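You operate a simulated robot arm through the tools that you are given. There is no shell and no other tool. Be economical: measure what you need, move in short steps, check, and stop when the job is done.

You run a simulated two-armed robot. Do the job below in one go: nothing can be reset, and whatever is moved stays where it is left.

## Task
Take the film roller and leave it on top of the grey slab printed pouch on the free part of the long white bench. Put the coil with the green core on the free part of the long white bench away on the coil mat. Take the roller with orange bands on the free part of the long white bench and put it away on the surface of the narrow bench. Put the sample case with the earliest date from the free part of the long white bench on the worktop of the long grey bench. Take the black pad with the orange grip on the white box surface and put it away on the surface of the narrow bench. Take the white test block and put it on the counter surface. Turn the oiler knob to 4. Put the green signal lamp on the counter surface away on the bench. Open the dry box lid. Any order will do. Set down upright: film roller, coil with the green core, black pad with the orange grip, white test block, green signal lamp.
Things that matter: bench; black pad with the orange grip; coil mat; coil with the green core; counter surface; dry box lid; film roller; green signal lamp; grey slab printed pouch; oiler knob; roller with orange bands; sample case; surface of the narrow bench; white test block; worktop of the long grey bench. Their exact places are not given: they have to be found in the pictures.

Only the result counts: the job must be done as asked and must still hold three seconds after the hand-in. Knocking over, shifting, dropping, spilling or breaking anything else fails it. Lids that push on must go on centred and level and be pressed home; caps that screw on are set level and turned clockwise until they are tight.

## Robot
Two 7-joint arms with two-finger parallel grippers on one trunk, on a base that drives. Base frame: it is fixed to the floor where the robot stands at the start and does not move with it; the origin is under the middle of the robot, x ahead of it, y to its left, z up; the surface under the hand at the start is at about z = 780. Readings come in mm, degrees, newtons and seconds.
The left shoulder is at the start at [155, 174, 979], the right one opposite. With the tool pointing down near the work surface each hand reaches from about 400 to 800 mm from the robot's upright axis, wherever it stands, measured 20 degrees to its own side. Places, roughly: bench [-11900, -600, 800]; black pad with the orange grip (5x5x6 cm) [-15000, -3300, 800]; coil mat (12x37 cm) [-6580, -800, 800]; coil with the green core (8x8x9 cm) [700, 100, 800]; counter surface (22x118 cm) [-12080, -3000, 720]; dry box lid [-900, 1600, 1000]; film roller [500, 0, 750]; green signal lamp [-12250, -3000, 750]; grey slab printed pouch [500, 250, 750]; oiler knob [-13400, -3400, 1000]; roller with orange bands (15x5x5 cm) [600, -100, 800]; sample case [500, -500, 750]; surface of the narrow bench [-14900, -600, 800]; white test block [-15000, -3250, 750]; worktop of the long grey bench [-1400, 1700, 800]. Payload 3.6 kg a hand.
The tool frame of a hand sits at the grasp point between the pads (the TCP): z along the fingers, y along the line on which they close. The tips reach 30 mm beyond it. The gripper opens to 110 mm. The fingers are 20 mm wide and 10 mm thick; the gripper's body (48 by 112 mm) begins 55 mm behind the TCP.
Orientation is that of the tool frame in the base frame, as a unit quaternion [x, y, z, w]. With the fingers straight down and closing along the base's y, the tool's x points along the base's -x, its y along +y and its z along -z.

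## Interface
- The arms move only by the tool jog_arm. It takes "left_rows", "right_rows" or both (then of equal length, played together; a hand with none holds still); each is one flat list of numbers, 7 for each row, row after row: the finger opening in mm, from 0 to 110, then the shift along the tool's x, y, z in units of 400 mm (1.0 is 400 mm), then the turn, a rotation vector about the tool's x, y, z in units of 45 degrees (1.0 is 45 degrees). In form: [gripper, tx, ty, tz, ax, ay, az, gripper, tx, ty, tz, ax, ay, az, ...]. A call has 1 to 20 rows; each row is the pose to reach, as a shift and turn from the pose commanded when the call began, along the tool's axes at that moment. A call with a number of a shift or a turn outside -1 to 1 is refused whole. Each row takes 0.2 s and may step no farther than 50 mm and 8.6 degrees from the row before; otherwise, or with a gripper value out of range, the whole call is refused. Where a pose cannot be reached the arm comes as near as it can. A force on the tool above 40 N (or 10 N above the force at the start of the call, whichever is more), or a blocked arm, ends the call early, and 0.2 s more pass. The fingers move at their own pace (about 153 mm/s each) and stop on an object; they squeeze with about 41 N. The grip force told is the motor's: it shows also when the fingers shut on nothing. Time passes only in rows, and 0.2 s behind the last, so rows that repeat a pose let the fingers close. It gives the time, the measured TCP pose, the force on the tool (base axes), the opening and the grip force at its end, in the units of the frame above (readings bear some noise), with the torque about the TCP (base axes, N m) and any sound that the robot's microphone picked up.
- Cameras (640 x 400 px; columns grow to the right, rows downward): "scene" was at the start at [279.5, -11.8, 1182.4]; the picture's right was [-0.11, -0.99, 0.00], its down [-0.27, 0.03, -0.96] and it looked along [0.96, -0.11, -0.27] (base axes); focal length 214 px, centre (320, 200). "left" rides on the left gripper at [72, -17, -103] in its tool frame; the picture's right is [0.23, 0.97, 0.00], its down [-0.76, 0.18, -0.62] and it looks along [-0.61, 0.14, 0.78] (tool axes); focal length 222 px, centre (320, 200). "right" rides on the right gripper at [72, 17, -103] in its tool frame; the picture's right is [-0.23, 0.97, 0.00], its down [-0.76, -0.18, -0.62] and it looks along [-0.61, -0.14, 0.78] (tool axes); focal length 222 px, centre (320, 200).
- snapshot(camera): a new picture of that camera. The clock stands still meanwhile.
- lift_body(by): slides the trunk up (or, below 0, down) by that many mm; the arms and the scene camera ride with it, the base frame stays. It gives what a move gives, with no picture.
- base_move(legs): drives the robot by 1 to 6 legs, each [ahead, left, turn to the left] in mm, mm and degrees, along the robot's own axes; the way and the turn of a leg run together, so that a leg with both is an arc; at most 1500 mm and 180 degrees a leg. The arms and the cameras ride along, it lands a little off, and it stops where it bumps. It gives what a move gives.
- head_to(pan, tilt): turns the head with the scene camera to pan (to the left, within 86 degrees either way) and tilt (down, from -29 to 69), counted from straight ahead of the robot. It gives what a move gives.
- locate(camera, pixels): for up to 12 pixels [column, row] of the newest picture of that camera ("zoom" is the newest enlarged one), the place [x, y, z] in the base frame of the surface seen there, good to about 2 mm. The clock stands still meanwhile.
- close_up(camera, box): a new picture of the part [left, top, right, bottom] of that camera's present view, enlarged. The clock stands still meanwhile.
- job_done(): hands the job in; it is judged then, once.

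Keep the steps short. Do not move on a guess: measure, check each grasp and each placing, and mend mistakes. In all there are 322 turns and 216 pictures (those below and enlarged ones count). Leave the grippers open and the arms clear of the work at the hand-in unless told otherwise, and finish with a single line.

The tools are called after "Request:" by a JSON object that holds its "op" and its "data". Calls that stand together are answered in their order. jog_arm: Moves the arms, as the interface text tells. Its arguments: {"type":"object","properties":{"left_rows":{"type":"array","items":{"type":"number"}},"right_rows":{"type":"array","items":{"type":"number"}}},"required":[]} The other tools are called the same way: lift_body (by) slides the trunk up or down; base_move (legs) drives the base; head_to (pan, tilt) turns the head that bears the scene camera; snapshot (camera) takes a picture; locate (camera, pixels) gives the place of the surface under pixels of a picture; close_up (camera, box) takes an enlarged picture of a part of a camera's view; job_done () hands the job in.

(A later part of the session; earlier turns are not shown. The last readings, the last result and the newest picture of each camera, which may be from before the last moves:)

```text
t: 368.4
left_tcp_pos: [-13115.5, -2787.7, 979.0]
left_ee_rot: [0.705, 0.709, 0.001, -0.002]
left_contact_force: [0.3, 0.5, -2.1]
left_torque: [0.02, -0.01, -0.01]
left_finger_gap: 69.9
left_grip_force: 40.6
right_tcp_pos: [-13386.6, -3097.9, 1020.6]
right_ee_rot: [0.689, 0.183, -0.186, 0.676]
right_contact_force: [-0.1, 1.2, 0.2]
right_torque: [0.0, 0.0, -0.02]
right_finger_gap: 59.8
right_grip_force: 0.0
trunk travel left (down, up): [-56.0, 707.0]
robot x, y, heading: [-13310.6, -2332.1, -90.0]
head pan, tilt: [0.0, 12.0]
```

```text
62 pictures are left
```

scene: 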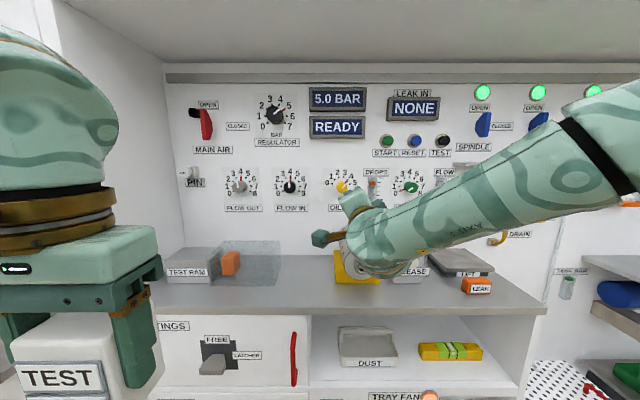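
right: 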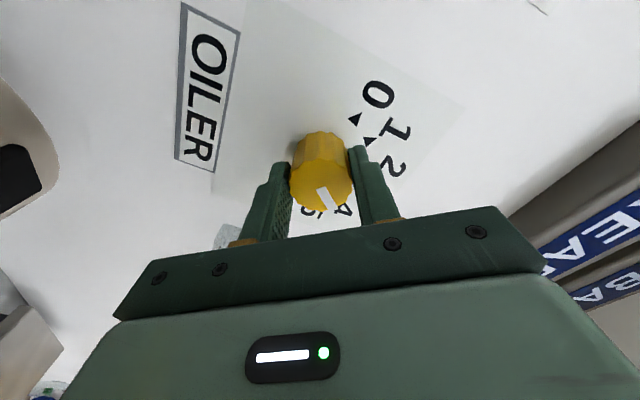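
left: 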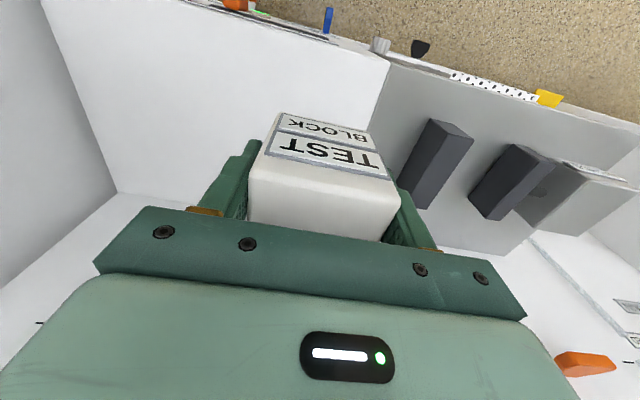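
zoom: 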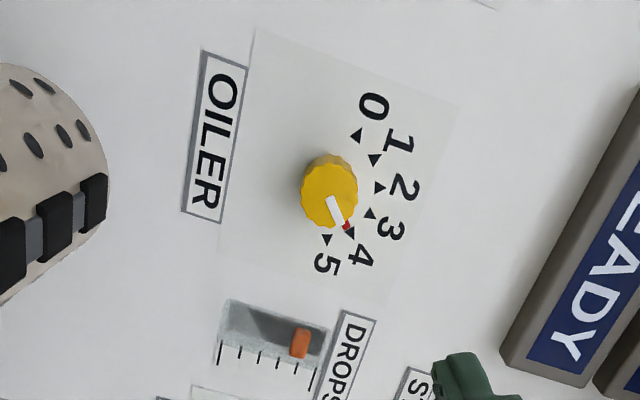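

The red pointer meets the tick of 4. I back off further and restore the right hand to pointing down.

Request:
{"op": "base_move", "data": {"legs": [[-350, 0, 0]]}}

Request:
{"op": "jog_arm", "data": {"right_rows": [60, 0, 0, 0, 0, 0, -0.16, 60, 0, 0, 0, 0, 0, -0.32, 60, 0, 0, 0, 0, 0, -0.48, 60, 0, 0, 0, 0, 0, -0.64, 60, 0, 0, 0, 0, 0, -0.8, 60, 0, 0, 0, 0, 0, -0.96, 60, 0, 0, 0, 0, 0, -1.0]}}

Request:
{"op": "jog_arm", "data": {"right_rows": [60, 0, 0, 0, 0, 0, -0.16, 60, 0, 0, 0, 0, 0, -0.32, 60, 0, 0, -0.05, 0, 0.14, -0.33, 60, 0, 0, -0.1, 0, 0.29, -0.33, 60, 0, 0, -0.15, 0, 0.43, -0.33, 60, 0, 0, -0.2, 0, 0.57, -0.33, 60, 0, 0, -0.25, 0, 0.71, -0.33, 60, 0, 0, -0.3, 0, 0.85, -0.33]}}

Request:
{"op": "close_up", "data": {"camera": "scene", "box": [270, 150, 430, 250]}}

```text
t: 370.7
left_tcp_pos: [-13116.7, -2438.5, 978.5]
left_ee_rot: [0.706, 0.709, 0.001, -0.003]
left_contact_force: [-0.3, -0.4, -2.0]
left_torque: [0.01, 0.0, -0.02]
left_finger_gap: 69.9
left_grip_force: 41.0
right_tcp_pos: [-13388.9, -2748.4, 1020.0]
right_ee_rot: [0.689, 0.182, -0.185, 0.676]
right_contact_force: [-0.5, -0.3, -0.1]
right_torque: [0.0, 0.01, -0.03]
right_finger_gap: 60.1
right_grip_force: 0.2
trunk travel left (down, up): [-56.0, 707.0]
robot x, y, heading: [-13306.8, -1986.2, -90.1]
head pan, tilt: [0.0, 12.0]
```

```text
t: 372.3
left_tcp_pos: [-13117.0, -2439.4, 979.0]
left_ee_rot: [0.705, 0.709, 0.001, -0.002]
left_contact_force: [0.7, 0.7, -2.4]
left_torque: [0.02, -0.01, -0.02]
left_finger_gap: 69.8
left_grip_force: 41.4
right_tcp_pos: [-13387.5, -2750.2, 1019.9]
right_ee_rot: [0.567, 0.433, -0.43, 0.554]
right_contact_force: [0.3, -0.2, 0.4]
right_torque: [-0.03, -0.02, 0.03]
right_finger_gap: 59.9
right_grip_force: 0.1
trunk travel left (down, up): [-56.0, 707.0]
robot x, y, heading: [-13310.7, -1986.0, -89.8]
head pan, tilt: [0.0, 12.0]
```

```text
t: 374.1
left_tcp_pos: [-13116.9, -2439.3, 979.3]
left_ee_rot: [0.705, 0.709, 0.002, -0.002]
left_contact_force: [0.0, -0.1, -3.2]
left_torque: [0.01, 0.0, 0.0]
left_finger_gap: 69.9
left_grip_force: 40.9
right_tcp_pos: [-13388.0, -2629.6, 1021.6]
right_ee_rot: [0.616, 0.659, -0.287, 0.322]
right_contact_force: [0.1, 0.1, 0.2]
right_torque: [-0.01, 0.01, -0.01]
right_finger_gap: 59.9
right_grip_force: 0.0
trunk travel left (down, up): [-56.0, 707.0]
robot x, y, heading: [-13307.4, -1980.4, -89.9]
head pan, tilt: [0.0, 12.0]
```

```text
4.00 times, centred on (350, 200) of scene
```

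zoom: 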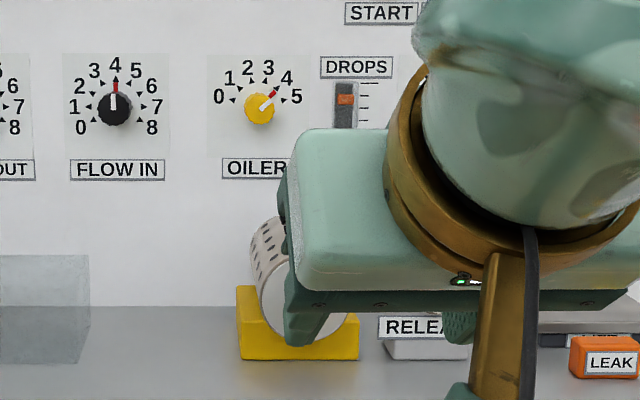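

The pointer is clearly at 4. I finish restoring the right hand.

Request:
{"op": "jog_arm", "data": {"right_rows": [60, 0.055, -0.04, -0.056, 0.009, 0.16, 0.011, 60, 0.11, -0.08, -0.112, 0.019, 0.32, 0.022, 60, 0.165, -0.12, -0.168, 0.028, 0.48, 0.034, 60, 0.22, -0.16, -0.224, 0.037, 0.64, 0.045, 60, 0.275, -0.2, -0.28, 0.046, 0.8, 0.056, 60, 0.33, -0.24, -0.337, 0.056, 0.97, 0.068]}}

Request:
{"op": "jog_arm", "data": {"right_rows": [60, 0, 0, 0, 0.009, 0.165, 0.012, 60, 0, 0, 0, 0.009, 0.165, 0.012]}}

Request:
{"op": "lift_body", "data": {"by": 60}}

```text
t: 375.5
left_tcp_pos: [-13118.4, -2440.0, 979.0]
left_ee_rot: [0.705, 0.709, 0.001, -0.002]
left_contact_force: [-0.3, -0.1, -2.6]
left_torque: [-0.01, 0.02, 0.0]
left_finger_gap: 69.8
left_grip_force: 41.6
right_tcp_pos: [-13497.0, -2448.0, 1001.4]
right_ee_rot: [0.703, 0.708, -0.042, 0.049]
right_contact_force: [0.3, 0.2, -0.5]
right_torque: [0.01, 0.0, -0.02]
right_finger_gap: 59.9
right_grip_force: 0.0
trunk travel left (down, up): [-56.0, 707.0]
robot x, y, heading: [-13309.9, -1982.7, -89.9]
head pan, tilt: [0.0, 12.0]
```

```text
t: 376.1
left_tcp_pos: [-13115.8, -2439.3, 978.6]
left_ee_rot: [0.706, 0.709, 0.001, -0.002]
left_contact_force: [-1.3, -0.3, -3.0]
left_torque: [-0.01, 0.02, 0.0]
left_finger_gap: 69.7
left_grip_force: 40.9
right_tcp_pos: [-13498.0, -2449.2, 1000.2]
right_ee_rot: [0.708, 0.706, 0.001, 0.001]
right_contact_force: [0.8, -0.3, 0.0]
right_torque: [-0.01, 0.0, -0.02]
right_finger_gap: 60.1
right_grip_force: 0.0
trunk travel left (down, up): [-56.0, 707.0]
robot x, y, heading: [-13309.1, -1981.6, -89.9]
head pan, tilt: [0.0, 12.0]
```

```text
t: 377.1
left_tcp_pos: [-13116.6, -2440.8, 1038.0]
left_ee_rot: [0.705, 0.709, 0.002, -0.004]
left_contact_force: [-1.1, 0.8, -3.0]
left_torque: [0.03, -0.04, 0.0]
left_finger_gap: 69.9
left_grip_force: 41.1
right_tcp_pos: [-13496.3, -2452.0, 1060.3]
right_ee_rot: [0.707, 0.707, 0.001, 0.001]
right_contact_force: [0.3, 0.0, -0.6]
right_torque: [0.04, 0.04, -0.01]
right_finger_gap: 59.9
right_grip_force: 0.1
trunk travel left (down, up): [-116.0, 647.0]
robot x, y, heading: [-13306.8, -1990.0, -90.1]
head pan, tilt: [0.0, 12.0]
```

Now to the counter at x≈−12080: I drive left 1200 and look.

Request:
{"op": "base_move", "data": {"legs": [[0, 1150, 0]]}}

Request:
{"op": "head_to", "data": {"pan": 0, "tilt": 22}}

Request:
{"op": "snapshot", "data": {"camera": "scene"}}

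```text
t: 382.9
left_tcp_pos: [-11971.3, -2444.6, 1038.2]
left_ee_rot: [0.708, 0.706, 0.001, -0.002]
left_contact_force: [0.2, -0.5, -3.5]
left_torque: [0.0, 0.01, -0.01]
left_finger_gap: 69.7
left_grip_force: 40.9
right_tcp_pos: [-12350.9, -2451.9, 1060.6]
right_ee_rot: [0.711, 0.704, 0.0, 0.001]
right_contact_force: [-0.1, -0.1, 0.4]
right_torque: [-0.01, 0.05, 0.0]
right_finger_gap: 60.2
right_grip_force: 0.1
trunk travel left (down, up): [-116.0, 647.0]
robot x, y, heading: [-12156.6, -1991.5, -90.4]
head pan, tilt: [0.0, 12.0]
```

```text
t: 383.7
left_tcp_pos: [-11971.4, -2444.2, 1038.4]
left_ee_rot: [0.708, 0.706, 0.001, -0.002]
left_contact_force: [0.5, 1.2, -3.0]
left_torque: [0.03, 0.01, 0.01]
left_finger_gap: 69.8
left_grip_force: 41.0
right_tcp_pos: [-12353.2, -2452.5, 1060.6]
right_ee_rot: [0.711, 0.703, 0.0, 0.001]
right_contact_force: [0.1, 0.2, 0.7]
right_torque: [0.0, -0.03, 0.0]
right_finger_gap: 60.1
right_grip_force: 0.1
trunk travel left (down, up): [-116.0, 647.0]
robot x, y, heading: [-12158.5, -1989.1, -90.2]
head pan, tilt: [0.0, 22.0]
```

```text
60 pictures are left
```

scene: 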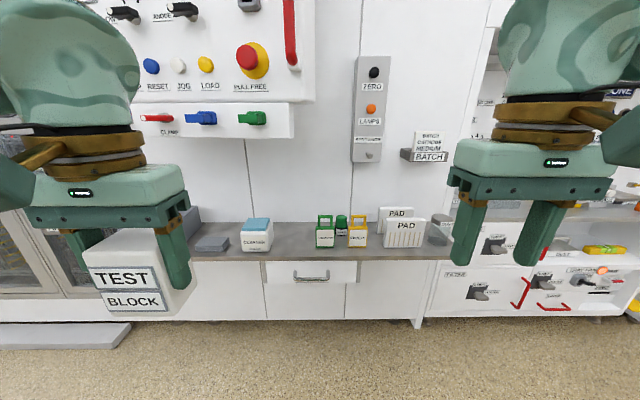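

Request:
{"op": "close_up", "data": {"camera": "scene", "box": [180, 195, 460, 275]}}

Request:
{"op": "locate", "data": {"camera": "scene", "pixels": [[325, 230], [358, 230], [341, 225], [257, 235], [290, 240], [290, 255], [405, 235], [212, 243], [290, 225], [435, 235], [200, 220], [380, 250]]}}

```text
2.29 times, centred on (320, 235) of scene
```

zoom: 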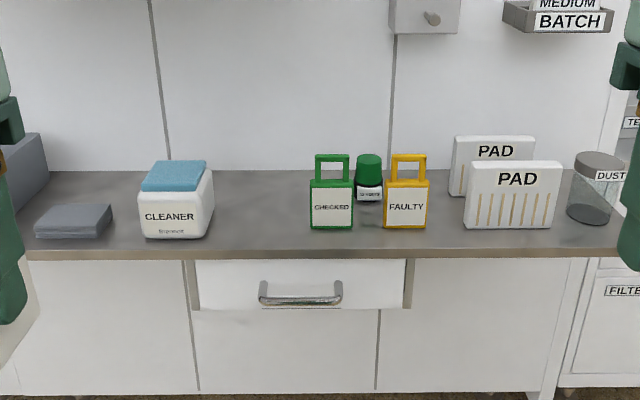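

```text
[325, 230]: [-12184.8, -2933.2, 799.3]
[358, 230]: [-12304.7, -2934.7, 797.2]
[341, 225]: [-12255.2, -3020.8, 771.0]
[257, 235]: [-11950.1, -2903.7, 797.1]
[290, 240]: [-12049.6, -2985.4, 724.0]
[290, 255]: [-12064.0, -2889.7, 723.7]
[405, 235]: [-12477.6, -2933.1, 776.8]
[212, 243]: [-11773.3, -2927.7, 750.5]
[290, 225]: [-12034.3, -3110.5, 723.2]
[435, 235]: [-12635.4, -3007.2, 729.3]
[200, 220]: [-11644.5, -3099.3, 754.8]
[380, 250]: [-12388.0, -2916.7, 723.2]
```

The counter top is at z≈723.5 and free around (−12080,−2990). I check the panel overhang above it.

Request:
{"op": "locate", "data": {"camera": "scene", "pixels": [[290, 110], [290, 134], [250, 118], [290, 80], [300, 60], [305, 150], [375, 130], [341, 217], [341, 235], [330, 220]]}}

Request:
{"op": "close_up", "data": {"camera": "scene", "box": [300, 200, 390, 260]}}

```text
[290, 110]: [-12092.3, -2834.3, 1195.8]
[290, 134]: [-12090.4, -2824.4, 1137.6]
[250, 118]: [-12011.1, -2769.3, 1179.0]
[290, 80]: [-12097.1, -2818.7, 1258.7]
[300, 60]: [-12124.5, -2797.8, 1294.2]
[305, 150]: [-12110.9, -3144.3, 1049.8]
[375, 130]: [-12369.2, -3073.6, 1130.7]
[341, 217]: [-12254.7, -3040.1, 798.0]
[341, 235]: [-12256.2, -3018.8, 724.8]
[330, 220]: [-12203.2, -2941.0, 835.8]
```

```text
6.67 times, centred on (345, 230) of scene
```

zoom: 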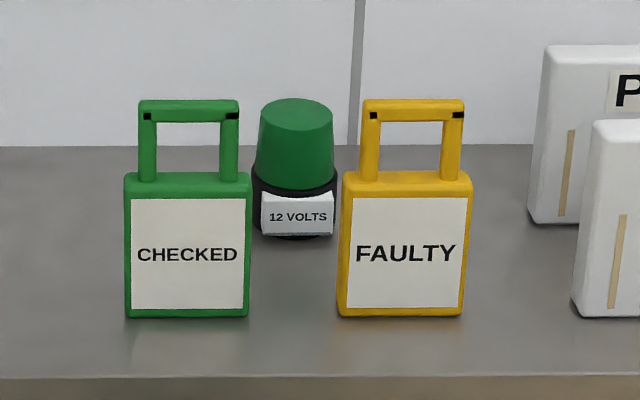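

The overhang's bottom (z≈1137) is well above the arm. I position for placing the block with the left hand.

Request:
{"op": "base_move", "data": {"legs": [[390, -90, 0.3]]}}

Request:
{"op": "head_to", "data": {"pan": 0, "tilt": 40}}

Request:
{"op": "snapshot", "data": {"camera": "scene"}}

```text
t: 385.7
left_tcp_pos: [-12044.2, -2742.4, 1040.0]
left_ee_rot: [0.71, 0.704, 0.005, -0.002]
left_contact_force: [-4.2, 8.2, -2.4]
left_torque: [-1.0, -0.52, 0.01]
left_finger_gap: 69.9
left_grip_force: 41.0
right_tcp_pos: [-12424.1, -2757.6, 1061.2]
right_ee_rot: [0.71, 0.704, 0.0, 0.0]
right_contact_force: [0.5, 1.1, -0.5]
right_torque: [0.05, -0.01, -0.02]
right_finger_gap: 59.7
right_grip_force: 0.1
trunk travel left (down, up): [-116.0, 647.0]
robot x, y, heading: [-12234.6, -2293.3, -90.0]
head pan, tilt: [0.0, 22.0]
stopped in leg 1: the force on the tool passed its limit at 92 N (the readings are from after the stop); the commanded pose is now the measured one
```

```text
t: 386.5
left_tcp_pos: [-12044.1, -2742.0, 1039.1]
left_ee_rot: [0.709, 0.705, 0.005, -0.002]
left_contact_force: [-5.7, 8.2, -3.7]
left_torque: [-1.07, -0.68, -0.01]
left_finger_gap: 69.6
left_grip_force: 40.9
right_tcp_pos: [-12423.4, -2756.1, 1061.0]
right_ee_rot: [0.711, 0.704, 0.0, 0.002]
right_contact_force: [0.5, -0.6, 0.2]
right_torque: [-0.01, -0.02, 0.01]
right_finger_gap: 60.1
right_grip_force: 0.0
trunk travel left (down, up): [-116.0, 647.0]
robot x, y, heading: [-12236.5, -2294.6, -90.4]
head pan, tilt: [0.0, 40.0]
```

```text
57 pictures are left
```

scene: 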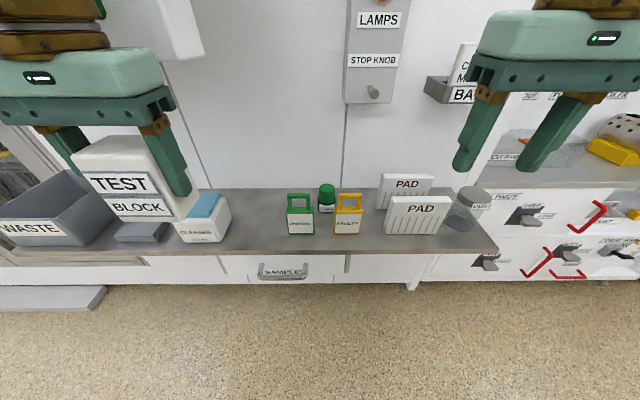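

The left hand's upper part touched the control panel's front. I back away at once and inspect the panel.

Request:
{"op": "base_move", "data": {"legs": [[-300, 0, 0]]}}

Request:
{"op": "head_to", "data": {"pan": 20, "tilt": 10}}

Request:
{"op": "snapshot", "data": {"camera": "scene"}}

```text
t: 388.6
left_tcp_pos: [-12042.5, -2441.6, 1039.0]
left_ee_rot: [0.709, 0.705, 0.005, -0.003]
left_contact_force: [0.3, 0.7, -2.9]
left_torque: [0.02, -0.02, -0.02]
left_finger_gap: 69.8
left_grip_force: 40.9
right_tcp_pos: [-12421.7, -2456.1, 1060.7]
right_ee_rot: [0.71, 0.704, -0.001, 0.0]
right_contact_force: [0.8, -0.2, 0.4]
right_torque: [0.0, -0.02, -0.02]
right_finger_gap: 60.0
right_grip_force: 0.0
trunk travel left (down, up): [-116.0, 647.0]
robot x, y, heading: [-12230.5, -1996.0, -90.3]
head pan, tilt: [0.0, 40.0]
```

```text
t: 389.5
left_tcp_pos: [-12042.2, -2443.2, 1038.8]
left_ee_rot: [0.709, 0.705, 0.005, -0.002]
left_contact_force: [0.3, 1.0, -2.9]
left_torque: [0.04, -0.01, 0.0]
left_finger_gap: 69.7
left_grip_force: 40.8
right_tcp_pos: [-12421.9, -2456.9, 1060.6]
right_ee_rot: [0.71, 0.704, 0.0, 0.001]
right_contact_force: [0.6, 0.8, -0.8]
right_torque: [-0.01, -0.04, -0.02]
right_finger_gap: 59.8
right_grip_force: 0.0
trunk travel left (down, up): [-116.0, 647.0]
robot x, y, heading: [-12227.0, -1989.1, -90.4]
head pan, tilt: [20.0, 10.0]
```

```text
56 pictures are left
```

scene: 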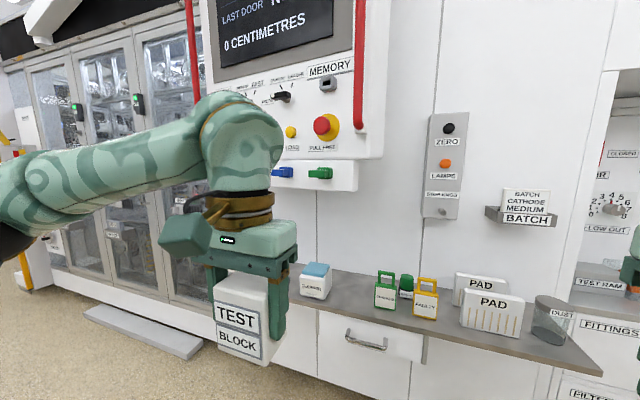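

Request:
{"op": "close_up", "data": {"camera": "scene", "box": [260, 60, 400, 200]}}

```text
2.86 times, centred on (330, 130) of scene
```

zoom: 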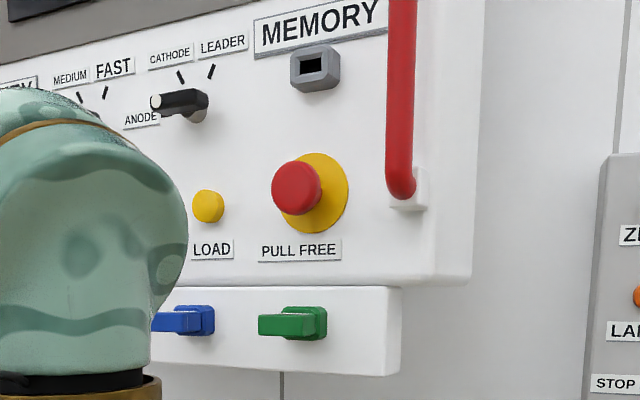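

The levers look unchanged. I'll go in lower, under the overhang: lower the trunk by 80 and the left hand by 100, then drive in.

Request:
{"op": "lift_body", "data": {"by": -80}}

Request:
{"op": "jog_arm", "data": {"left_rows": [0, 0, 0, 0.12, 0.003, 0, 0, 0, 0, 0, 0.24, 0.006, 0, 0]}}

Request:
{"op": "base_move", "data": {"legs": [[0, -32, 0.3], [300, 0, 0]]}}

Request:
{"op": "head_to", "data": {"pan": 15, "tilt": 35}}

Request:
{"op": "snapshot", "data": {"camera": "scene"}}

```text
t: 390.7
left_tcp_pos: [-12042.2, -2442.7, 960.5]
left_ee_rot: [0.71, 0.705, 0.004, -0.001]
left_contact_force: [-0.1, -0.3, -2.2]
left_torque: [0.01, 0.0, 0.02]
left_finger_gap: 69.8
left_grip_force: 41.2
right_tcp_pos: [-12421.3, -2455.7, 980.2]
right_ee_rot: [0.71, 0.704, 0.0, 0.001]
right_contact_force: [-1.0, 1.1, 1.2]
right_torque: [0.0, 0.02, -0.01]
right_finger_gap: 60.1
right_grip_force: 0.1
trunk travel left (down, up): [-36.0, 727.0]
robot x, y, heading: [-12229.4, -1992.1, -90.3]
head pan, tilt: [20.0, 10.0]
```

```text
t: 391.3
left_tcp_pos: [-12039.8, -2443.1, 861.9]
left_ee_rot: [0.709, 0.705, 0.003, -0.005]
left_contact_force: [0.0, 0.0, -2.7]
left_torque: [0.01, 0.0, 0.02]
left_finger_gap: 69.8
left_grip_force: 41.4
right_tcp_pos: [-12420.1, -2456.7, 980.4]
right_ee_rot: [0.71, 0.704, 0.0, 0.0]
right_contact_force: [-0.1, 0.6, 0.1]
right_torque: [0.02, 0.01, -0.01]
right_finger_gap: 59.8
right_grip_force: 0.1
trunk travel left (down, up): [-36.0, 727.0]
robot x, y, heading: [-12229.8, -1993.2, -90.4]
head pan, tilt: [20.0, 10.0]
```

```text
t: 393.8
left_tcp_pos: [-12070.4, -2738.0, 862.8]
left_ee_rot: [0.708, 0.706, 0.004, -0.005]
left_contact_force: [-1.2, 0.2, -3.4]
left_torque: [0.02, 0.02, 0.01]
left_finger_gap: 69.8
left_grip_force: 41.2
right_tcp_pos: [-12450.9, -2755.9, 980.4]
right_ee_rot: [0.708, 0.706, 0.0, 0.001]
right_contact_force: [-0.7, 0.0, -0.3]
right_torque: [0.01, -0.03, 0.01]
right_finger_gap: 60.4
right_grip_force: 0.1
trunk travel left (down, up): [-36.0, 727.0]
robot x, y, heading: [-12262.4, -2292.4, -90.0]
head pan, tilt: [20.0, 10.0]
```

```text
t: 394.6
left_tcp_pos: [-12070.4, -2739.1, 864.1]
left_ee_rot: [0.708, 0.706, 0.004, -0.005]
left_contact_force: [-0.1, -0.2, -3.3]
left_torque: [0.02, 0.01, 0.01]
left_finger_gap: 69.5
left_grip_force: 41.1
right_tcp_pos: [-12450.8, -2754.8, 979.4]
right_ee_rot: [0.708, 0.706, 0.0, 0.001]
right_contact_force: [0.1, 0.2, -0.1]
right_torque: [-0.03, -0.02, -0.03]
right_finger_gap: 60.0
right_grip_force: 0.0
trunk travel left (down, up): [-36.0, 727.0]
robot x, y, heading: [-12260.2, -2292.2, -90.0]
head pan, tilt: [15.0, 35.0]
```

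```text
54 pictures are left
```

scene: 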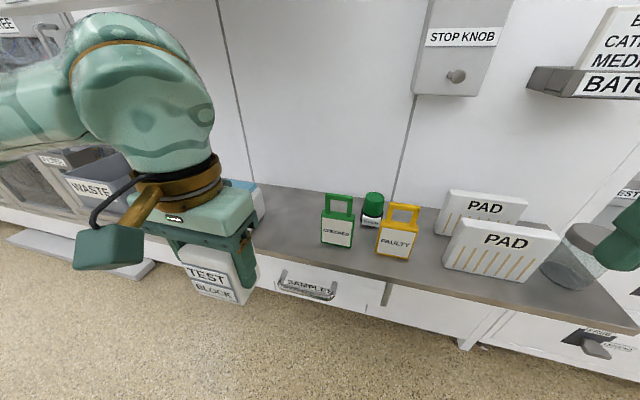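

Request:
{"op": "locate", "data": {"camera": "scene", "pixels": [[130, 25], [180, 70], [60, 80], [270, 200], [285, 235], [300, 215], [255, 195], [322, 215], [372, 200], [372, 195], [373, 222], [300, 240]]}}

```text
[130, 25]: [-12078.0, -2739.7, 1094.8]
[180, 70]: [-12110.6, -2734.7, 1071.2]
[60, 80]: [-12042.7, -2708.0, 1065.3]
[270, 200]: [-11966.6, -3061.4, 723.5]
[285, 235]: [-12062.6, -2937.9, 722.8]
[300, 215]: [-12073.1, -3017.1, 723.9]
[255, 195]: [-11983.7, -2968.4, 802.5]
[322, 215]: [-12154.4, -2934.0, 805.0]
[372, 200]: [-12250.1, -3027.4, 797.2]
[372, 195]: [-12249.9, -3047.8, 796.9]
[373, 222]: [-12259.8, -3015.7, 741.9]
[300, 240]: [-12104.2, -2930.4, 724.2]
```

I lower the hand to z≈805 so that the wrist clears the overhang, then drive in 100 mm.

Request:
{"op": "jog_arm", "data": {"left_rows": [0, 0, 0, 0.08, 0, -0.016, 0, 0, 0, 0, 0.1475, 0, -0.016, 0]}}

Request:
{"op": "base_move", "data": {"legs": [[100, 0, 0]]}}

Request:
{"op": "jog_arm", "data": {"left_rows": [0, -0.09, -0.012, 0, 0, 0, 0, 0, -0.18, -0.025, 0, 0, 0, 0, 0, -0.27, -0.04, 0, 0, 0, 0, 0, -0.36, -0.055, 0, 0, 0, 0]}}

Request:
{"op": "snapshot", "data": {"camera": "left"}}

Request:
{"op": "snapshot", "data": {"camera": "scene"}}

```text
t: 395.2
left_tcp_pos: [-12069.7, -2737.1, 804.3]
left_ee_rot: [0.708, 0.706, -0.002, 0.0]
left_contact_force: [0.5, 0.8, -3.0]
left_torque: [0.01, 0.0, 0.02]
left_finger_gap: 69.7
left_grip_force: 41.5
right_tcp_pos: [-12450.8, -2756.2, 980.2]
right_ee_rot: [0.708, 0.706, 0.001, 0.0]
right_contact_force: [0.8, 0.0, -0.4]
right_torque: [0.04, -0.01, -0.01]
right_finger_gap: 59.9
right_grip_force: 0.0
trunk travel left (down, up): [-36.0, 727.0]
robot x, y, heading: [-12258.7, -2291.1, -90.0]
head pan, tilt: [15.0, 35.0]
```

```text
t: 396.4
left_tcp_pos: [-12069.6, -2838.7, 803.2]
left_ee_rot: [0.708, 0.707, 0.0, 0.0]
left_contact_force: [-0.7, 0.0, -3.2]
left_torque: [0.03, -0.06, -0.02]
left_finger_gap: 69.8
left_grip_force: 41.1
right_tcp_pos: [-12450.8, -2858.3, 978.6]
right_ee_rot: [0.708, 0.707, 0.001, 0.0]
right_contact_force: [-0.7, 0.3, 0.6]
right_torque: [0.02, 0.0, -0.02]
right_finger_gap: 60.4
right_grip_force: 0.1
trunk travel left (down, up): [-36.0, 727.0]
robot x, y, heading: [-12263.4, -2390.4, -90.2]
head pan, tilt: [15.0, 35.0]
```

```text
t: 397.4
left_tcp_pos: [-12092.6, -2982.0, 803.1]
left_ee_rot: [0.707, 0.707, 0.0, 0.0]
left_contact_force: [-0.2, 0.4, -2.7]
left_torque: [0.04, -0.03, -0.02]
left_finger_gap: 69.7
left_grip_force: 40.8
right_tcp_pos: [-12450.4, -2857.6, 979.2]
right_ee_rot: [0.708, 0.706, 0.001, 0.0]
right_contact_force: [-0.5, 0.2, -0.6]
right_torque: [0.01, -0.02, 0.0]
right_finger_gap: 60.3
right_grip_force: 0.0
trunk travel left (down, up): [-36.0, 727.0]
robot x, y, heading: [-12263.4, -2387.8, -90.1]
head pan, tilt: [15.0, 35.0]
```

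```text
53 pictures are left
```

left: 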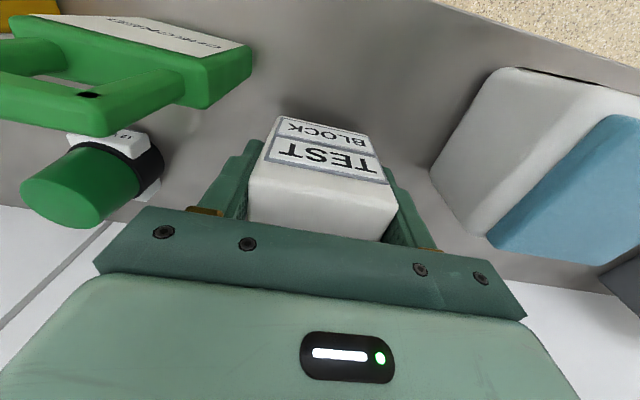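

```text
52 pictures are left
```

scene: 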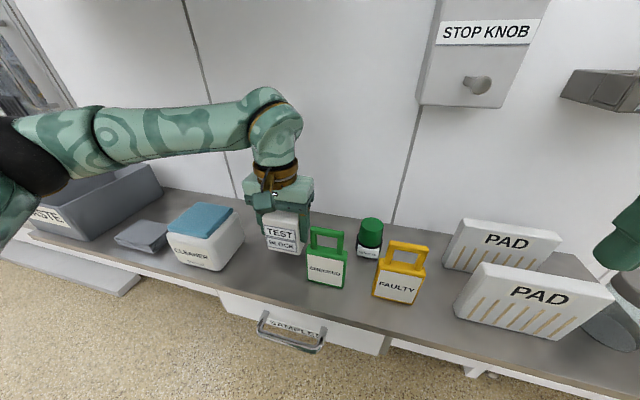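

The block is over free counter space. I lower to contact.

Request:
{"op": "jog_arm", "data": {"left_rows": [0, 0, 0, 0.03, 0, 0, 0, 0, 0, 0, 0.05, 0, 0, 0]}}

Request:
{"op": "jog_arm", "data": {"left_rows": [0, 0, 0, 0.004, 0, 0, 0, 0, 0, 0, 0.008, 0, 0, 0]}}

```text
t: 398.0
left_tcp_pos: [-12090.5, -2982.6, 784.2]
left_ee_rot: [0.707, 0.707, -0.001, 0.0]
left_contact_force: [-0.2, -0.2, -2.3]
left_torque: [0.01, -0.02, 0.0]
left_finger_gap: 69.6
left_grip_force: 41.3
right_tcp_pos: [-12449.7, -2856.9, 980.6]
right_ee_rot: [0.707, 0.707, 0.0, 0.0]
right_contact_force: [-0.3, 0.3, 1.3]
right_torque: [-0.01, -0.01, 0.0]
right_finger_gap: 60.0
right_grip_force: 0.0
trunk travel left (down, up): [-36.0, 727.0]
robot x, y, heading: [-12262.6, -2393.6, -90.2]
head pan, tilt: [15.0, 35.0]
```

```text
t: 398.6
left_tcp_pos: [-12092.4, -2983.5, 781.9]
left_ee_rot: [0.707, 0.707, -0.001, 0.0]
left_contact_force: [0.1, 0.4, -3.8]
left_torque: [-0.01, 0.0, -0.02]
left_finger_gap: 69.6
left_grip_force: 40.7
right_tcp_pos: [-12450.6, -2856.6, 979.9]
right_ee_rot: [0.707, 0.707, 0.0, 0.0]
right_contact_force: [-0.3, -1.2, 0.0]
right_torque: [-0.01, 0.03, 0.01]
right_finger_gap: 60.1
right_grip_force: 0.1
trunk travel left (down, up): [-36.0, 727.0]
robot x, y, heading: [-12263.0, -2395.0, -90.2]
head pan, tilt: [15.0, 35.0]
```

Request:
{"op": "jog_arm", "data": {"left_rows": [0, 0, 0, 0.004, 0, 0, 0, 0, 0, 0, 0.008, 0, 0, 0]}}

```text
t: 399.2
left_tcp_pos: [-12090.9, -2982.6, 779.1]
left_ee_rot: [0.707, 0.707, -0.002, 0.001]
left_contact_force: [1.7, -1.0, 3.8]
left_torque: [0.07, -0.3, -0.01]
left_finger_gap: 69.8
left_grip_force: 41.0
right_tcp_pos: [-12449.5, -2856.1, 979.6]
right_ee_rot: [0.707, 0.707, 0.0, 0.0]
right_contact_force: [0.7, -0.4, 0.2]
right_torque: [0.02, 0.0, -0.04]
right_finger_gap: 60.0
right_grip_force: 0.0
trunk travel left (down, up): [-36.0, 727.0]
robot x, y, heading: [-12261.5, -2390.1, -90.1]
head pan, tilt: [15.0, 35.0]
```

Contact. I release, rise 68 mm and retract straight back.

Request:
{"op": "jog_arm", "data": {"left_rows": [82, 0, 0, 0, 0, 0, 0, 82, 0, 0, 0, 0, 0, 0, 82, 0, 0, -0.08, 0, 0, 0, 82, 0, 0, -0.17, 0, 0, 0, 82, 0.1, 0, -0.17, 0, 0, 0, 82, 0.2, 0, -0.17, 0, 0, 0, 82, 0.3, 0.02, -0.17, 0, 0, 0, 82, 0.36, 0.05, -0.17, 0, 0, 0]}}

Request:
{"op": "base_move", "data": {"legs": [[-60, 130, 0]]}}

Request:
{"op": "head_to", "data": {"pan": 0, "tilt": 40}}

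Request:
{"op": "snapshot", "data": {"camera": "scene"}}

```text
t: 401.0
left_tcp_pos: [-12071.0, -2836.8, 846.8]
left_ee_rot: [0.707, 0.707, -0.001, 0.0]
left_contact_force: [0.1, -0.2, 1.0]
left_torque: [0.02, 0.0, 0.04]
left_finger_gap: 82.0
left_grip_force: 0.1
right_tcp_pos: [-12449.9, -2855.9, 981.6]
right_ee_rot: [0.708, 0.706, -0.001, 0.0]
right_contact_force: [-0.1, 0.3, 0.3]
right_torque: [0.02, -0.01, 0.01]
right_finger_gap: 60.1
right_grip_force: 0.0
trunk travel left (down, up): [-36.0, 727.0]
robot x, y, heading: [-12265.2, -2395.2, -89.9]
head pan, tilt: [15.0, 35.0]
```

```text
t: 402.3
left_tcp_pos: [-11940.2, -2778.1, 846.9]
left_ee_rot: [0.707, 0.707, -0.001, 0.0]
left_contact_force: [-0.1, 0.4, 0.1]
left_torque: [-0.02, 0.01, -0.01]
left_finger_gap: 81.9
left_grip_force: 0.1
right_tcp_pos: [-12319.3, -2796.1, 980.9]
right_ee_rot: [0.708, 0.706, -0.001, 0.0]
right_contact_force: [0.5, 0.6, 0.1]
right_torque: [0.01, 0.01, 0.0]
right_finger_gap: 59.7
right_grip_force: 0.1
trunk travel left (down, up): [-36.0, 727.0]
robot x, y, heading: [-12132.1, -2328.5, -90.1]
head pan, tilt: [15.0, 35.0]
```

```text
t: 403.1
left_tcp_pos: [-11939.6, -2777.2, 846.6]
left_ee_rot: [0.706, 0.708, 0.0, 0.0]
left_contact_force: [-0.6, -0.5, -0.2]
left_torque: [0.01, -0.01, 0.02]
left_finger_gap: 82.0
left_grip_force: 0.2
right_tcp_pos: [-12319.3, -2796.7, 980.3]
right_ee_rot: [0.709, 0.706, 0.0, 0.0]
right_contact_force: [-0.1, 0.4, 0.2]
right_torque: [-0.02, 0.02, 0.0]
right_finger_gap: 60.2
right_grip_force: 0.0
trunk travel left (down, up): [-36.0, 727.0]
robot x, y, heading: [-12129.7, -2331.0, -90.0]
head pan, tilt: [0.0, 40.0]
```

```text
51 pictures are left
```

scene: 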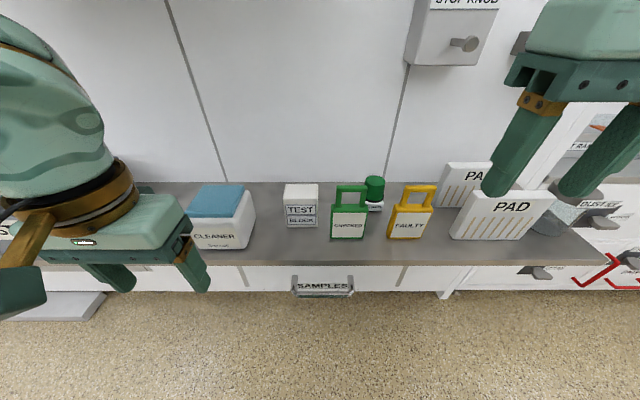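

The block stands well. I measure the lamp and the box above it.

Request:
{"op": "locate", "data": {"camera": "scene", "pixels": [[408, 62], [470, 64], [440, 40], [374, 180], [366, 182], [383, 182], [374, 195], [374, 208], [350, 188], [418, 188], [338, 200], [365, 200]]}}

Request:
{"op": "close_up", "data": {"camera": "scene", "box": [330, 165, 440, 245]}}

```text
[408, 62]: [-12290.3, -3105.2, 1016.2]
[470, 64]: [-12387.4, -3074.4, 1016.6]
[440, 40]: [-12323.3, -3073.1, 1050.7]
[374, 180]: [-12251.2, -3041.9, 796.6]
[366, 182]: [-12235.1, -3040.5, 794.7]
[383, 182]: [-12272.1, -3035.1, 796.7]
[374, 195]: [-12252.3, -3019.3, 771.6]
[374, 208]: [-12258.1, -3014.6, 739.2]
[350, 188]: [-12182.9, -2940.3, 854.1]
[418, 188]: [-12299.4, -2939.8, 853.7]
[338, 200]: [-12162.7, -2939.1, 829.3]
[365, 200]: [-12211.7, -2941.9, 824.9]
```

```text
5.00 times, centred on (385, 205) of scene
```

zoom: 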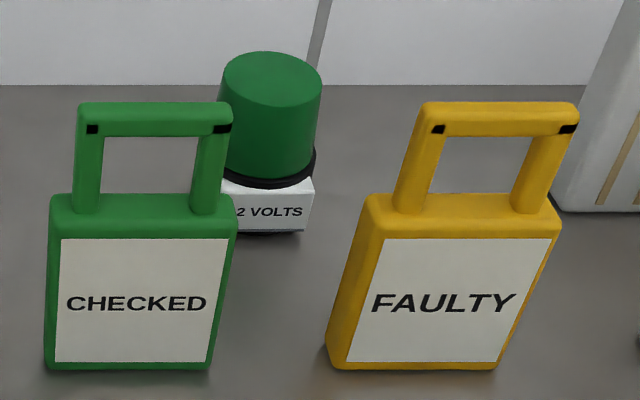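

Plan for the lamp (cap centre (−12253,−3041), top 797, hemmed in by tags in front and a box above right): the right hand comes down slightly in front of it with open fingers straddling it, then slides back onto it. First I position.

Request:
{"op": "jog_arm", "data": {"left_rows": [60, 0.08, 0, 0, 0, 0, 0, 60, 0.15, 0, 0, 0, 0, 0], "right_rows": [85, 0, 0.09, 0.06, 0, 0, 0, 85, 0, 0.18, 0.12, 0, 0, 0]}}

Request:
{"op": "base_move", "data": {"legs": [[80, 0, 0]]}}

Request:
{"op": "snapshot", "data": {"camera": "right"}}

```text
t: 403.7
left_tcp_pos: [-11940.4, -2720.9, 846.7]
left_ee_rot: [0.707, 0.707, -0.001, 0.0]
left_contact_force: [0.2, 0.4, 0.1]
left_torque: [0.01, 0.01, -0.05]
left_finger_gap: 60.1
left_grip_force: 0.1
right_tcp_pos: [-12245.8, -2795.8, 930.5]
right_ee_rot: [0.708, 0.706, 0.0, 0.001]
right_contact_force: [-0.8, -0.3, -0.5]
right_torque: [-0.01, -0.04, 0.02]
right_finger_gap: 84.9
right_grip_force: 0.1
trunk travel left (down, up): [-36.0, 727.0]
robot x, y, heading: [-12134.0, -2331.3, -89.8]
head pan, tilt: [0.0, 40.0]
```

```text
t: 404.8
left_tcp_pos: [-11939.4, -2802.5, 846.9]
left_ee_rot: [0.708, 0.706, -0.001, -0.001]
left_contact_force: [0.3, -0.1, 0.3]
left_torque: [0.05, 0.01, 0.0]
left_finger_gap: 60.0
left_grip_force: 0.0
right_tcp_pos: [-12246.9, -2877.9, 931.6]
right_ee_rot: [0.709, 0.706, 0.0, 0.0]
right_contact_force: [0.4, -0.8, -0.9]
right_torque: [0.03, 0.01, 0.01]
right_finger_gap: 85.0
right_grip_force: 0.1
trunk travel left (down, up): [-36.0, 727.0]
robot x, y, heading: [-12130.9, -2412.3, -89.9]
head pan, tilt: [0.0, 40.0]
```

```text
49 pictures are left
```

right: 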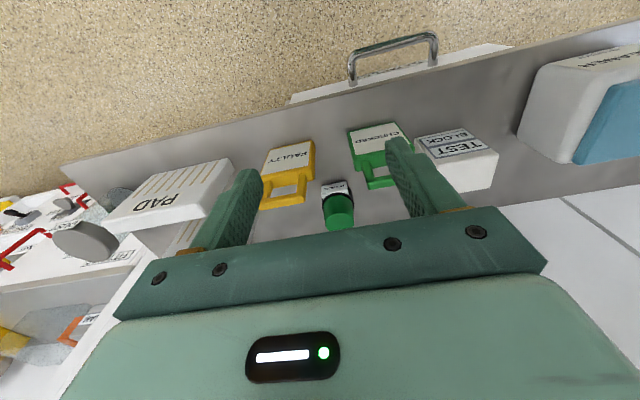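

Request:
{"op": "jog_arm", "data": {"right_rows": [85, -0.11, -0.004, 0, 0, 0, 0, 85, -0.22, -0.008, 0, 0, 0, 0, 85, -0.335, -0.012, 0, 0, 0, 0]}}

Request:
{"op": "snapshot", "data": {"camera": "right"}}

Request:
{"op": "snapshot", "data": {"camera": "scene"}}

```text
t: 405.6
left_tcp_pos: [-11940.6, -2800.9, 847.3]
left_ee_rot: [0.708, 0.706, 0.0, 0.0]
left_contact_force: [-0.2, 0.4, -0.6]
left_torque: [-0.02, -0.01, 0.0]
left_finger_gap: 59.9
left_grip_force: 0.1
right_tcp_pos: [-12251.8, -3011.0, 929.9]
right_ee_rot: [0.708, 0.707, 0.0, 0.0]
right_contact_force: [-0.3, -0.5, 0.5]
right_torque: [0.0, 0.0, 0.01]
right_finger_gap: 84.9
right_grip_force: 0.0
trunk travel left (down, up): [-36.0, 727.0]
robot x, y, heading: [-12129.4, -2410.7, -90.0]
head pan, tilt: [0.0, 40.0]
```

```text
48 pictures are left
```

right: 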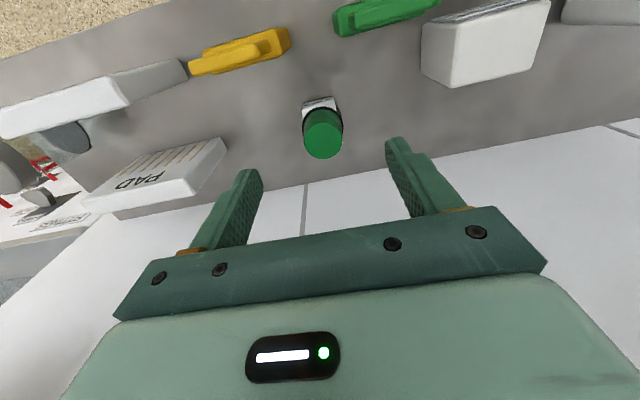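

```text
47 pictures are left
```

scene: 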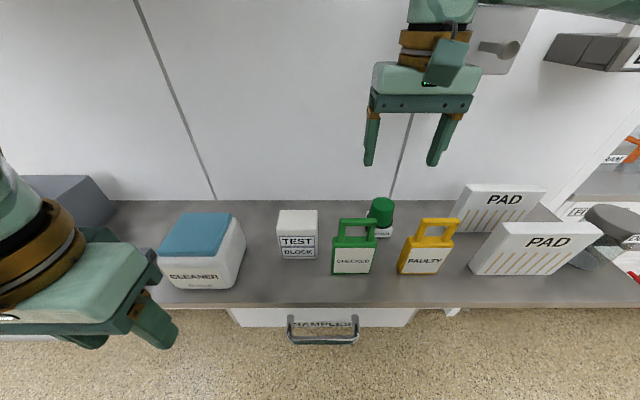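

Request:
{"op": "locate", "data": {"camera": "right", "pixels": [[222, 145], [215, 180], [322, 135], [305, 138], [340, 135], [322, 118], [322, 152], [285, 35], [340, 20]]}}

```text
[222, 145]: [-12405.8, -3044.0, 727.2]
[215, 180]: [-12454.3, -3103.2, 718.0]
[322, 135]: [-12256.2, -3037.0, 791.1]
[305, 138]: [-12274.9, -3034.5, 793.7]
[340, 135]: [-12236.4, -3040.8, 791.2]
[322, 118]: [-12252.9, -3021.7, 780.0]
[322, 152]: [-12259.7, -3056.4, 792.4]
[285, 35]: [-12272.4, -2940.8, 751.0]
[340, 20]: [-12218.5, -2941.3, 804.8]
```

The lamp centre is (−12256,−3038). I descend in front-straddle, then slide back onto it.

Request:
{"op": "jog_arm", "data": {"right_rows": [85, 0, -0.01, 0.1, 0, 0, 0, 85, 0, -0.01, 0.2, 0, 0, 0, 85, 0, -0.01, 0.3, 0, 0, 0, 85, 0, -0.01, 0.375, 0, 0, 0, 85, -0.035, -0.01, 0.375, 0, 0, 0, 85, -0.066, -0.01, 0.375, 0, 0, 0]}}

Request:
{"op": "snapshot", "data": {"camera": "right"}}

```text
t: 407.0
left_tcp_pos: [-11941.0, -2800.8, 847.0]
left_ee_rot: [0.708, 0.706, 0.0, -0.001]
left_contact_force: [0.0, 0.3, -0.5]
left_torque: [0.02, 0.03, -0.04]
left_finger_gap: 60.0
left_grip_force: 0.0
right_tcp_pos: [-12255.1, -3038.1, 780.9]
right_ee_rot: [0.709, 0.705, 0.0, 0.0]
right_contact_force: [-0.1, 0.2, -0.3]
right_torque: [-0.02, -0.01, 0.02]
right_finger_gap: 85.2
right_grip_force: 0.0
trunk travel left (down, up): [-36.0, 727.0]
robot x, y, heading: [-12131.0, -2413.8, -90.1]
head pan, tilt: [0.0, 40.0]
```

```text
46 pictures are left
```

right: 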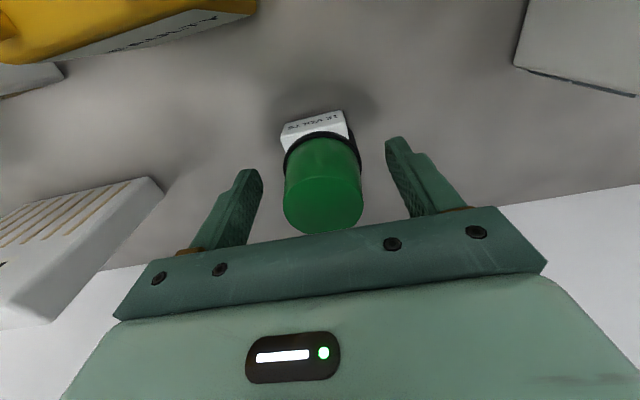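

Well centred. I close, lift slightly, move forward 22 mm, then rise.

Request:
{"op": "jog_arm", "data": {"right_rows": [0, 0, 0, 0, 0, 0, 0, 0, 0, 0, 0, 0, 0, 0, 0, 0, 0, 0, 0, 0, 0, 0, 0, 0, -0.01, 0, 0, 0, 0, 0.03, 0.01, -0.015, 0, 0, 0, 0, 0.055, 0.02, -0.015, 0, 0, 0, 0, 0.055, 0.02, -0.12, 0, 0, 0, 0, 0.055, 0.02, -0.22, 0, 0, 0, 0, 0.055, 0.02, -0.32, 0, 0, 0, 0, 0.055, 0.02, -0.4, 0, 0, 0]}}

Request:
{"op": "snapshot", "data": {"camera": "right"}}

Request:
{"op": "snapshot", "data": {"camera": "scene"}}

```text
t: 409.2
left_tcp_pos: [-11940.8, -2801.7, 846.7]
left_ee_rot: [0.708, 0.706, -0.001, -0.001]
left_contact_force: [0.7, 0.5, -0.4]
left_torque: [-0.01, -0.02, -0.02]
left_finger_gap: 60.0
left_grip_force: 0.1
right_tcp_pos: [-12249.0, -3013.5, 942.7]
right_ee_rot: [0.708, 0.706, 0.0, 0.0]
right_contact_force: [0.1, 0.0, -1.6]
right_torque: [0.02, 0.01, -0.02]
right_finger_gap: 52.4
right_grip_force: 40.6
trunk travel left (down, up): [-36.0, 727.0]
robot x, y, heading: [-12131.2, -2410.7, -89.6]
head pan, tilt: [0.0, 40.0]
```

```text
45 pictures are left
```

right: 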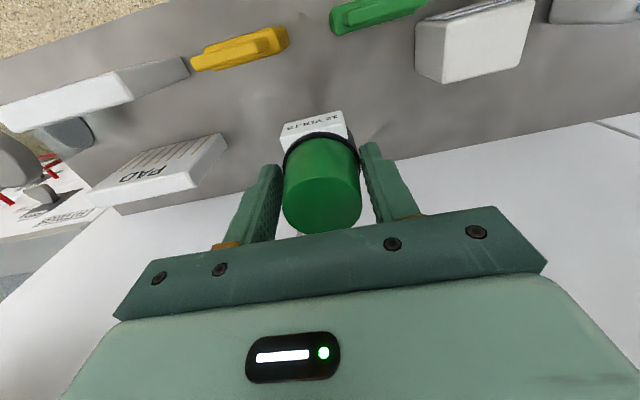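

```text
44 pictures are left
```

scene: 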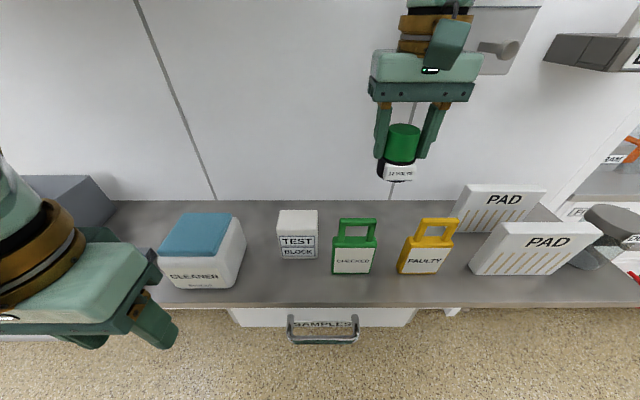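

The lamp is held above the tags. I retract over them, back off, turn around and look at the bench at (−11900,−600).

Request:
{"op": "jog_arm", "data": {"right_rows": [0, 0.1, 0, -0.02, 0, 0, 0, 0, 0.2, 0, -0.04, 0, 0, 0, 0, 0.3, 0, -0.06, 0, 0, 0, 0, 0.36, -0.1, -0.06, 0, 0, 0]}}

Request:
{"op": "base_move", "data": {"legs": [[-650, 0, 0], [0, 0, 180], [100, 0, 0]]}}

Request:
{"op": "head_to", "data": {"pan": 0, "tilt": 25}}

Request:
{"op": "snapshot", "data": {"camera": "scene"}}

```text
t: 410.2
left_tcp_pos: [-11941.7, -2801.2, 847.4]
left_ee_rot: [0.708, 0.706, -0.001, -0.001]
left_contact_force: [-0.1, 0.3, -0.6]
left_torque: [0.02, 0.02, 0.03]
left_finger_gap: 60.2
left_grip_force: 0.0
right_tcp_pos: [-12288.2, -2869.8, 966.0]
right_ee_rot: [0.709, 0.705, 0.0, 0.0]
right_contact_force: [-0.4, 0.3, -1.4]
right_torque: [-0.02, -0.03, 0.02]
right_finger_gap: 52.7
right_grip_force: 40.9
trunk travel left (down, up): [-36.0, 727.0]
robot x, y, heading: [-12128.7, -2412.0, -90.0]
head pan, tilt: [0.0, 40.0]
```

```text
t: 422.0
left_tcp_pos: [-12329.8, -1270.1, 846.1]
left_ee_rot: [0.714, -0.701, 0.001, -0.001]
left_contact_force: [-0.4, 0.8, -0.4]
left_torque: [-0.06, -0.02, 0.02]
left_finger_gap: 60.0
left_grip_force: 0.0
right_tcp_pos: [-11983.2, -1193.2, 966.1]
right_ee_rot: [0.713, -0.701, 0.001, 0.001]
right_contact_force: [-0.9, 0.9, -1.2]
right_torque: [0.0, 0.0, -0.04]
right_finger_gap: 53.1
right_grip_force: 40.7
trunk travel left (down, up): [-36.0, 727.0]
robot x, y, heading: [-12129.2, -1654.8, 90.8]
head pan, tilt: [0.0, 40.0]
```

```text
t: 422.7
left_tcp_pos: [-12328.6, -1271.4, 847.5]
left_ee_rot: [0.713, -0.701, 0.001, -0.002]
left_contact_force: [-0.4, 0.7, 0.4]
left_torque: [0.02, 0.0, 0.0]
left_finger_gap: 60.1
left_grip_force: 0.0
right_tcp_pos: [-11984.3, -1194.7, 965.8]
right_ee_rot: [0.713, -0.701, 0.0, 0.0]
right_contact_force: [0.0, 0.9, -1.8]
right_torque: [-0.05, -0.03, -0.01]
right_finger_gap: 52.7
right_grip_force: 41.3
trunk travel left (down, up): [-36.0, 727.0]
robot x, y, heading: [-12131.8, -1656.0, 91.0]
head pan, tilt: [0.0, 25.0]
```

```text
43 pictures are left
```

scene: 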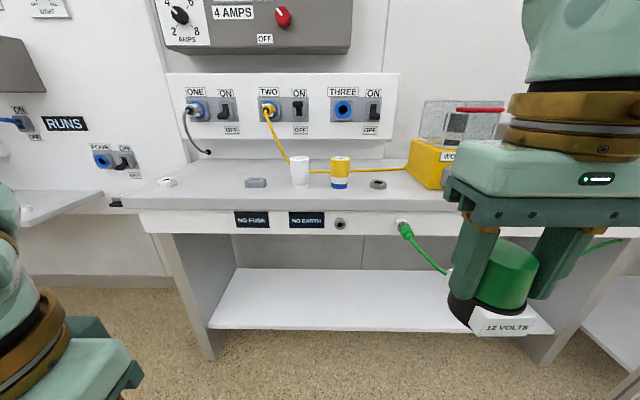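

Request:
{"op": "close_up", "data": {"camera": "scene", "box": [110, 130, 470, 240]}}

Request:
{"op": "locate", "data": {"camera": "scene", "pixels": [[220, 190], [300, 185], [340, 185], [256, 183], [378, 185], [220, 205], [400, 195], [200, 170], [330, 205], [270, 45], [350, 40], [280, 120]]}}

```text
1.78 times, centred on (290, 185) of scene
```

zoom: 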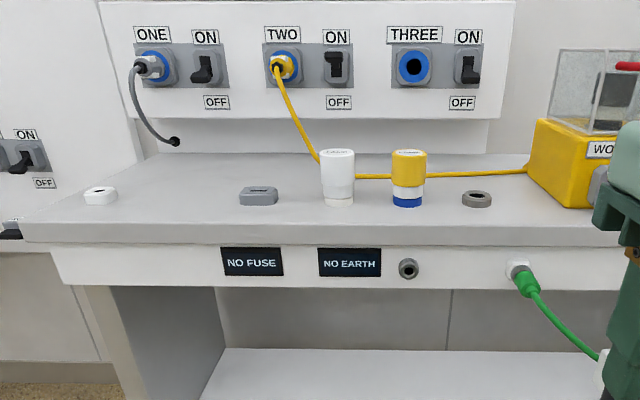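

```text
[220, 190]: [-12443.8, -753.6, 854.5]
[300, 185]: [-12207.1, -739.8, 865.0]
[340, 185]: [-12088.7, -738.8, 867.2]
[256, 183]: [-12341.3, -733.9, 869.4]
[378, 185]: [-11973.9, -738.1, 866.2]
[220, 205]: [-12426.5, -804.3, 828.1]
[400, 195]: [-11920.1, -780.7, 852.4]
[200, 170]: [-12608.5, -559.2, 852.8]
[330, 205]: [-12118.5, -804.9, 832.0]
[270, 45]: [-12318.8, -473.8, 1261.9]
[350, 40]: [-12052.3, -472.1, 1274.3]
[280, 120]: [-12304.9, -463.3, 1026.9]
```

I look to the right to see where this bench ends.

Request:
{"op": "head_to", "data": {"pan": -35, "tilt": 18}}

Request:
{"op": "snapshot", "data": {"camera": "scene"}}

Request:
{"op": "locate", "data": {"camera": "scene", "pixels": [[300, 200], [380, 215], [450, 220], [500, 230], [560, 230], [250, 195], [200, 200], [420, 205]]}}

```text
t: 423.7
left_tcp_pos: [-12327.6, -1271.1, 847.0]
left_ee_rot: [0.713, -0.701, 0.001, 0.0]
left_contact_force: [-0.2, -0.1, 0.6]
left_torque: [-0.01, 0.02, 0.01]
left_finger_gap: 60.0
left_grip_force: 0.0
right_tcp_pos: [-11983.4, -1194.7, 965.6]
right_ee_rot: [0.713, -0.701, 0.0, 0.0]
right_contact_force: [0.1, 0.4, -0.8]
right_torque: [0.02, 0.01, 0.01]
right_finger_gap: 52.9
right_grip_force: 41.6
trunk travel left (down, up): [-36.0, 727.0]
robot x, y, heading: [-12132.1, -1655.5, 91.2]
head pan, tilt: [-35.0, 18.0]
```

```text
41 pictures are left
```

scene: 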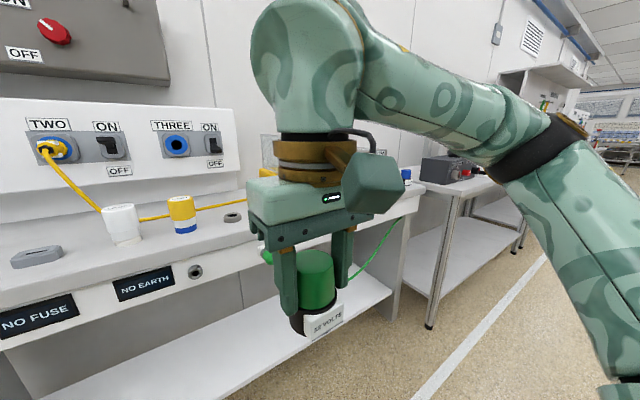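

```text
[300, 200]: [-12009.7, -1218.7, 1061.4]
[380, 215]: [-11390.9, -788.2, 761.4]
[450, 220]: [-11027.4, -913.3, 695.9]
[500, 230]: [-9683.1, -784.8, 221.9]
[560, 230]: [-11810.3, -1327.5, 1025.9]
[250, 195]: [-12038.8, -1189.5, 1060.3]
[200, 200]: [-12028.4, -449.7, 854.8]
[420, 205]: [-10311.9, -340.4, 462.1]
```

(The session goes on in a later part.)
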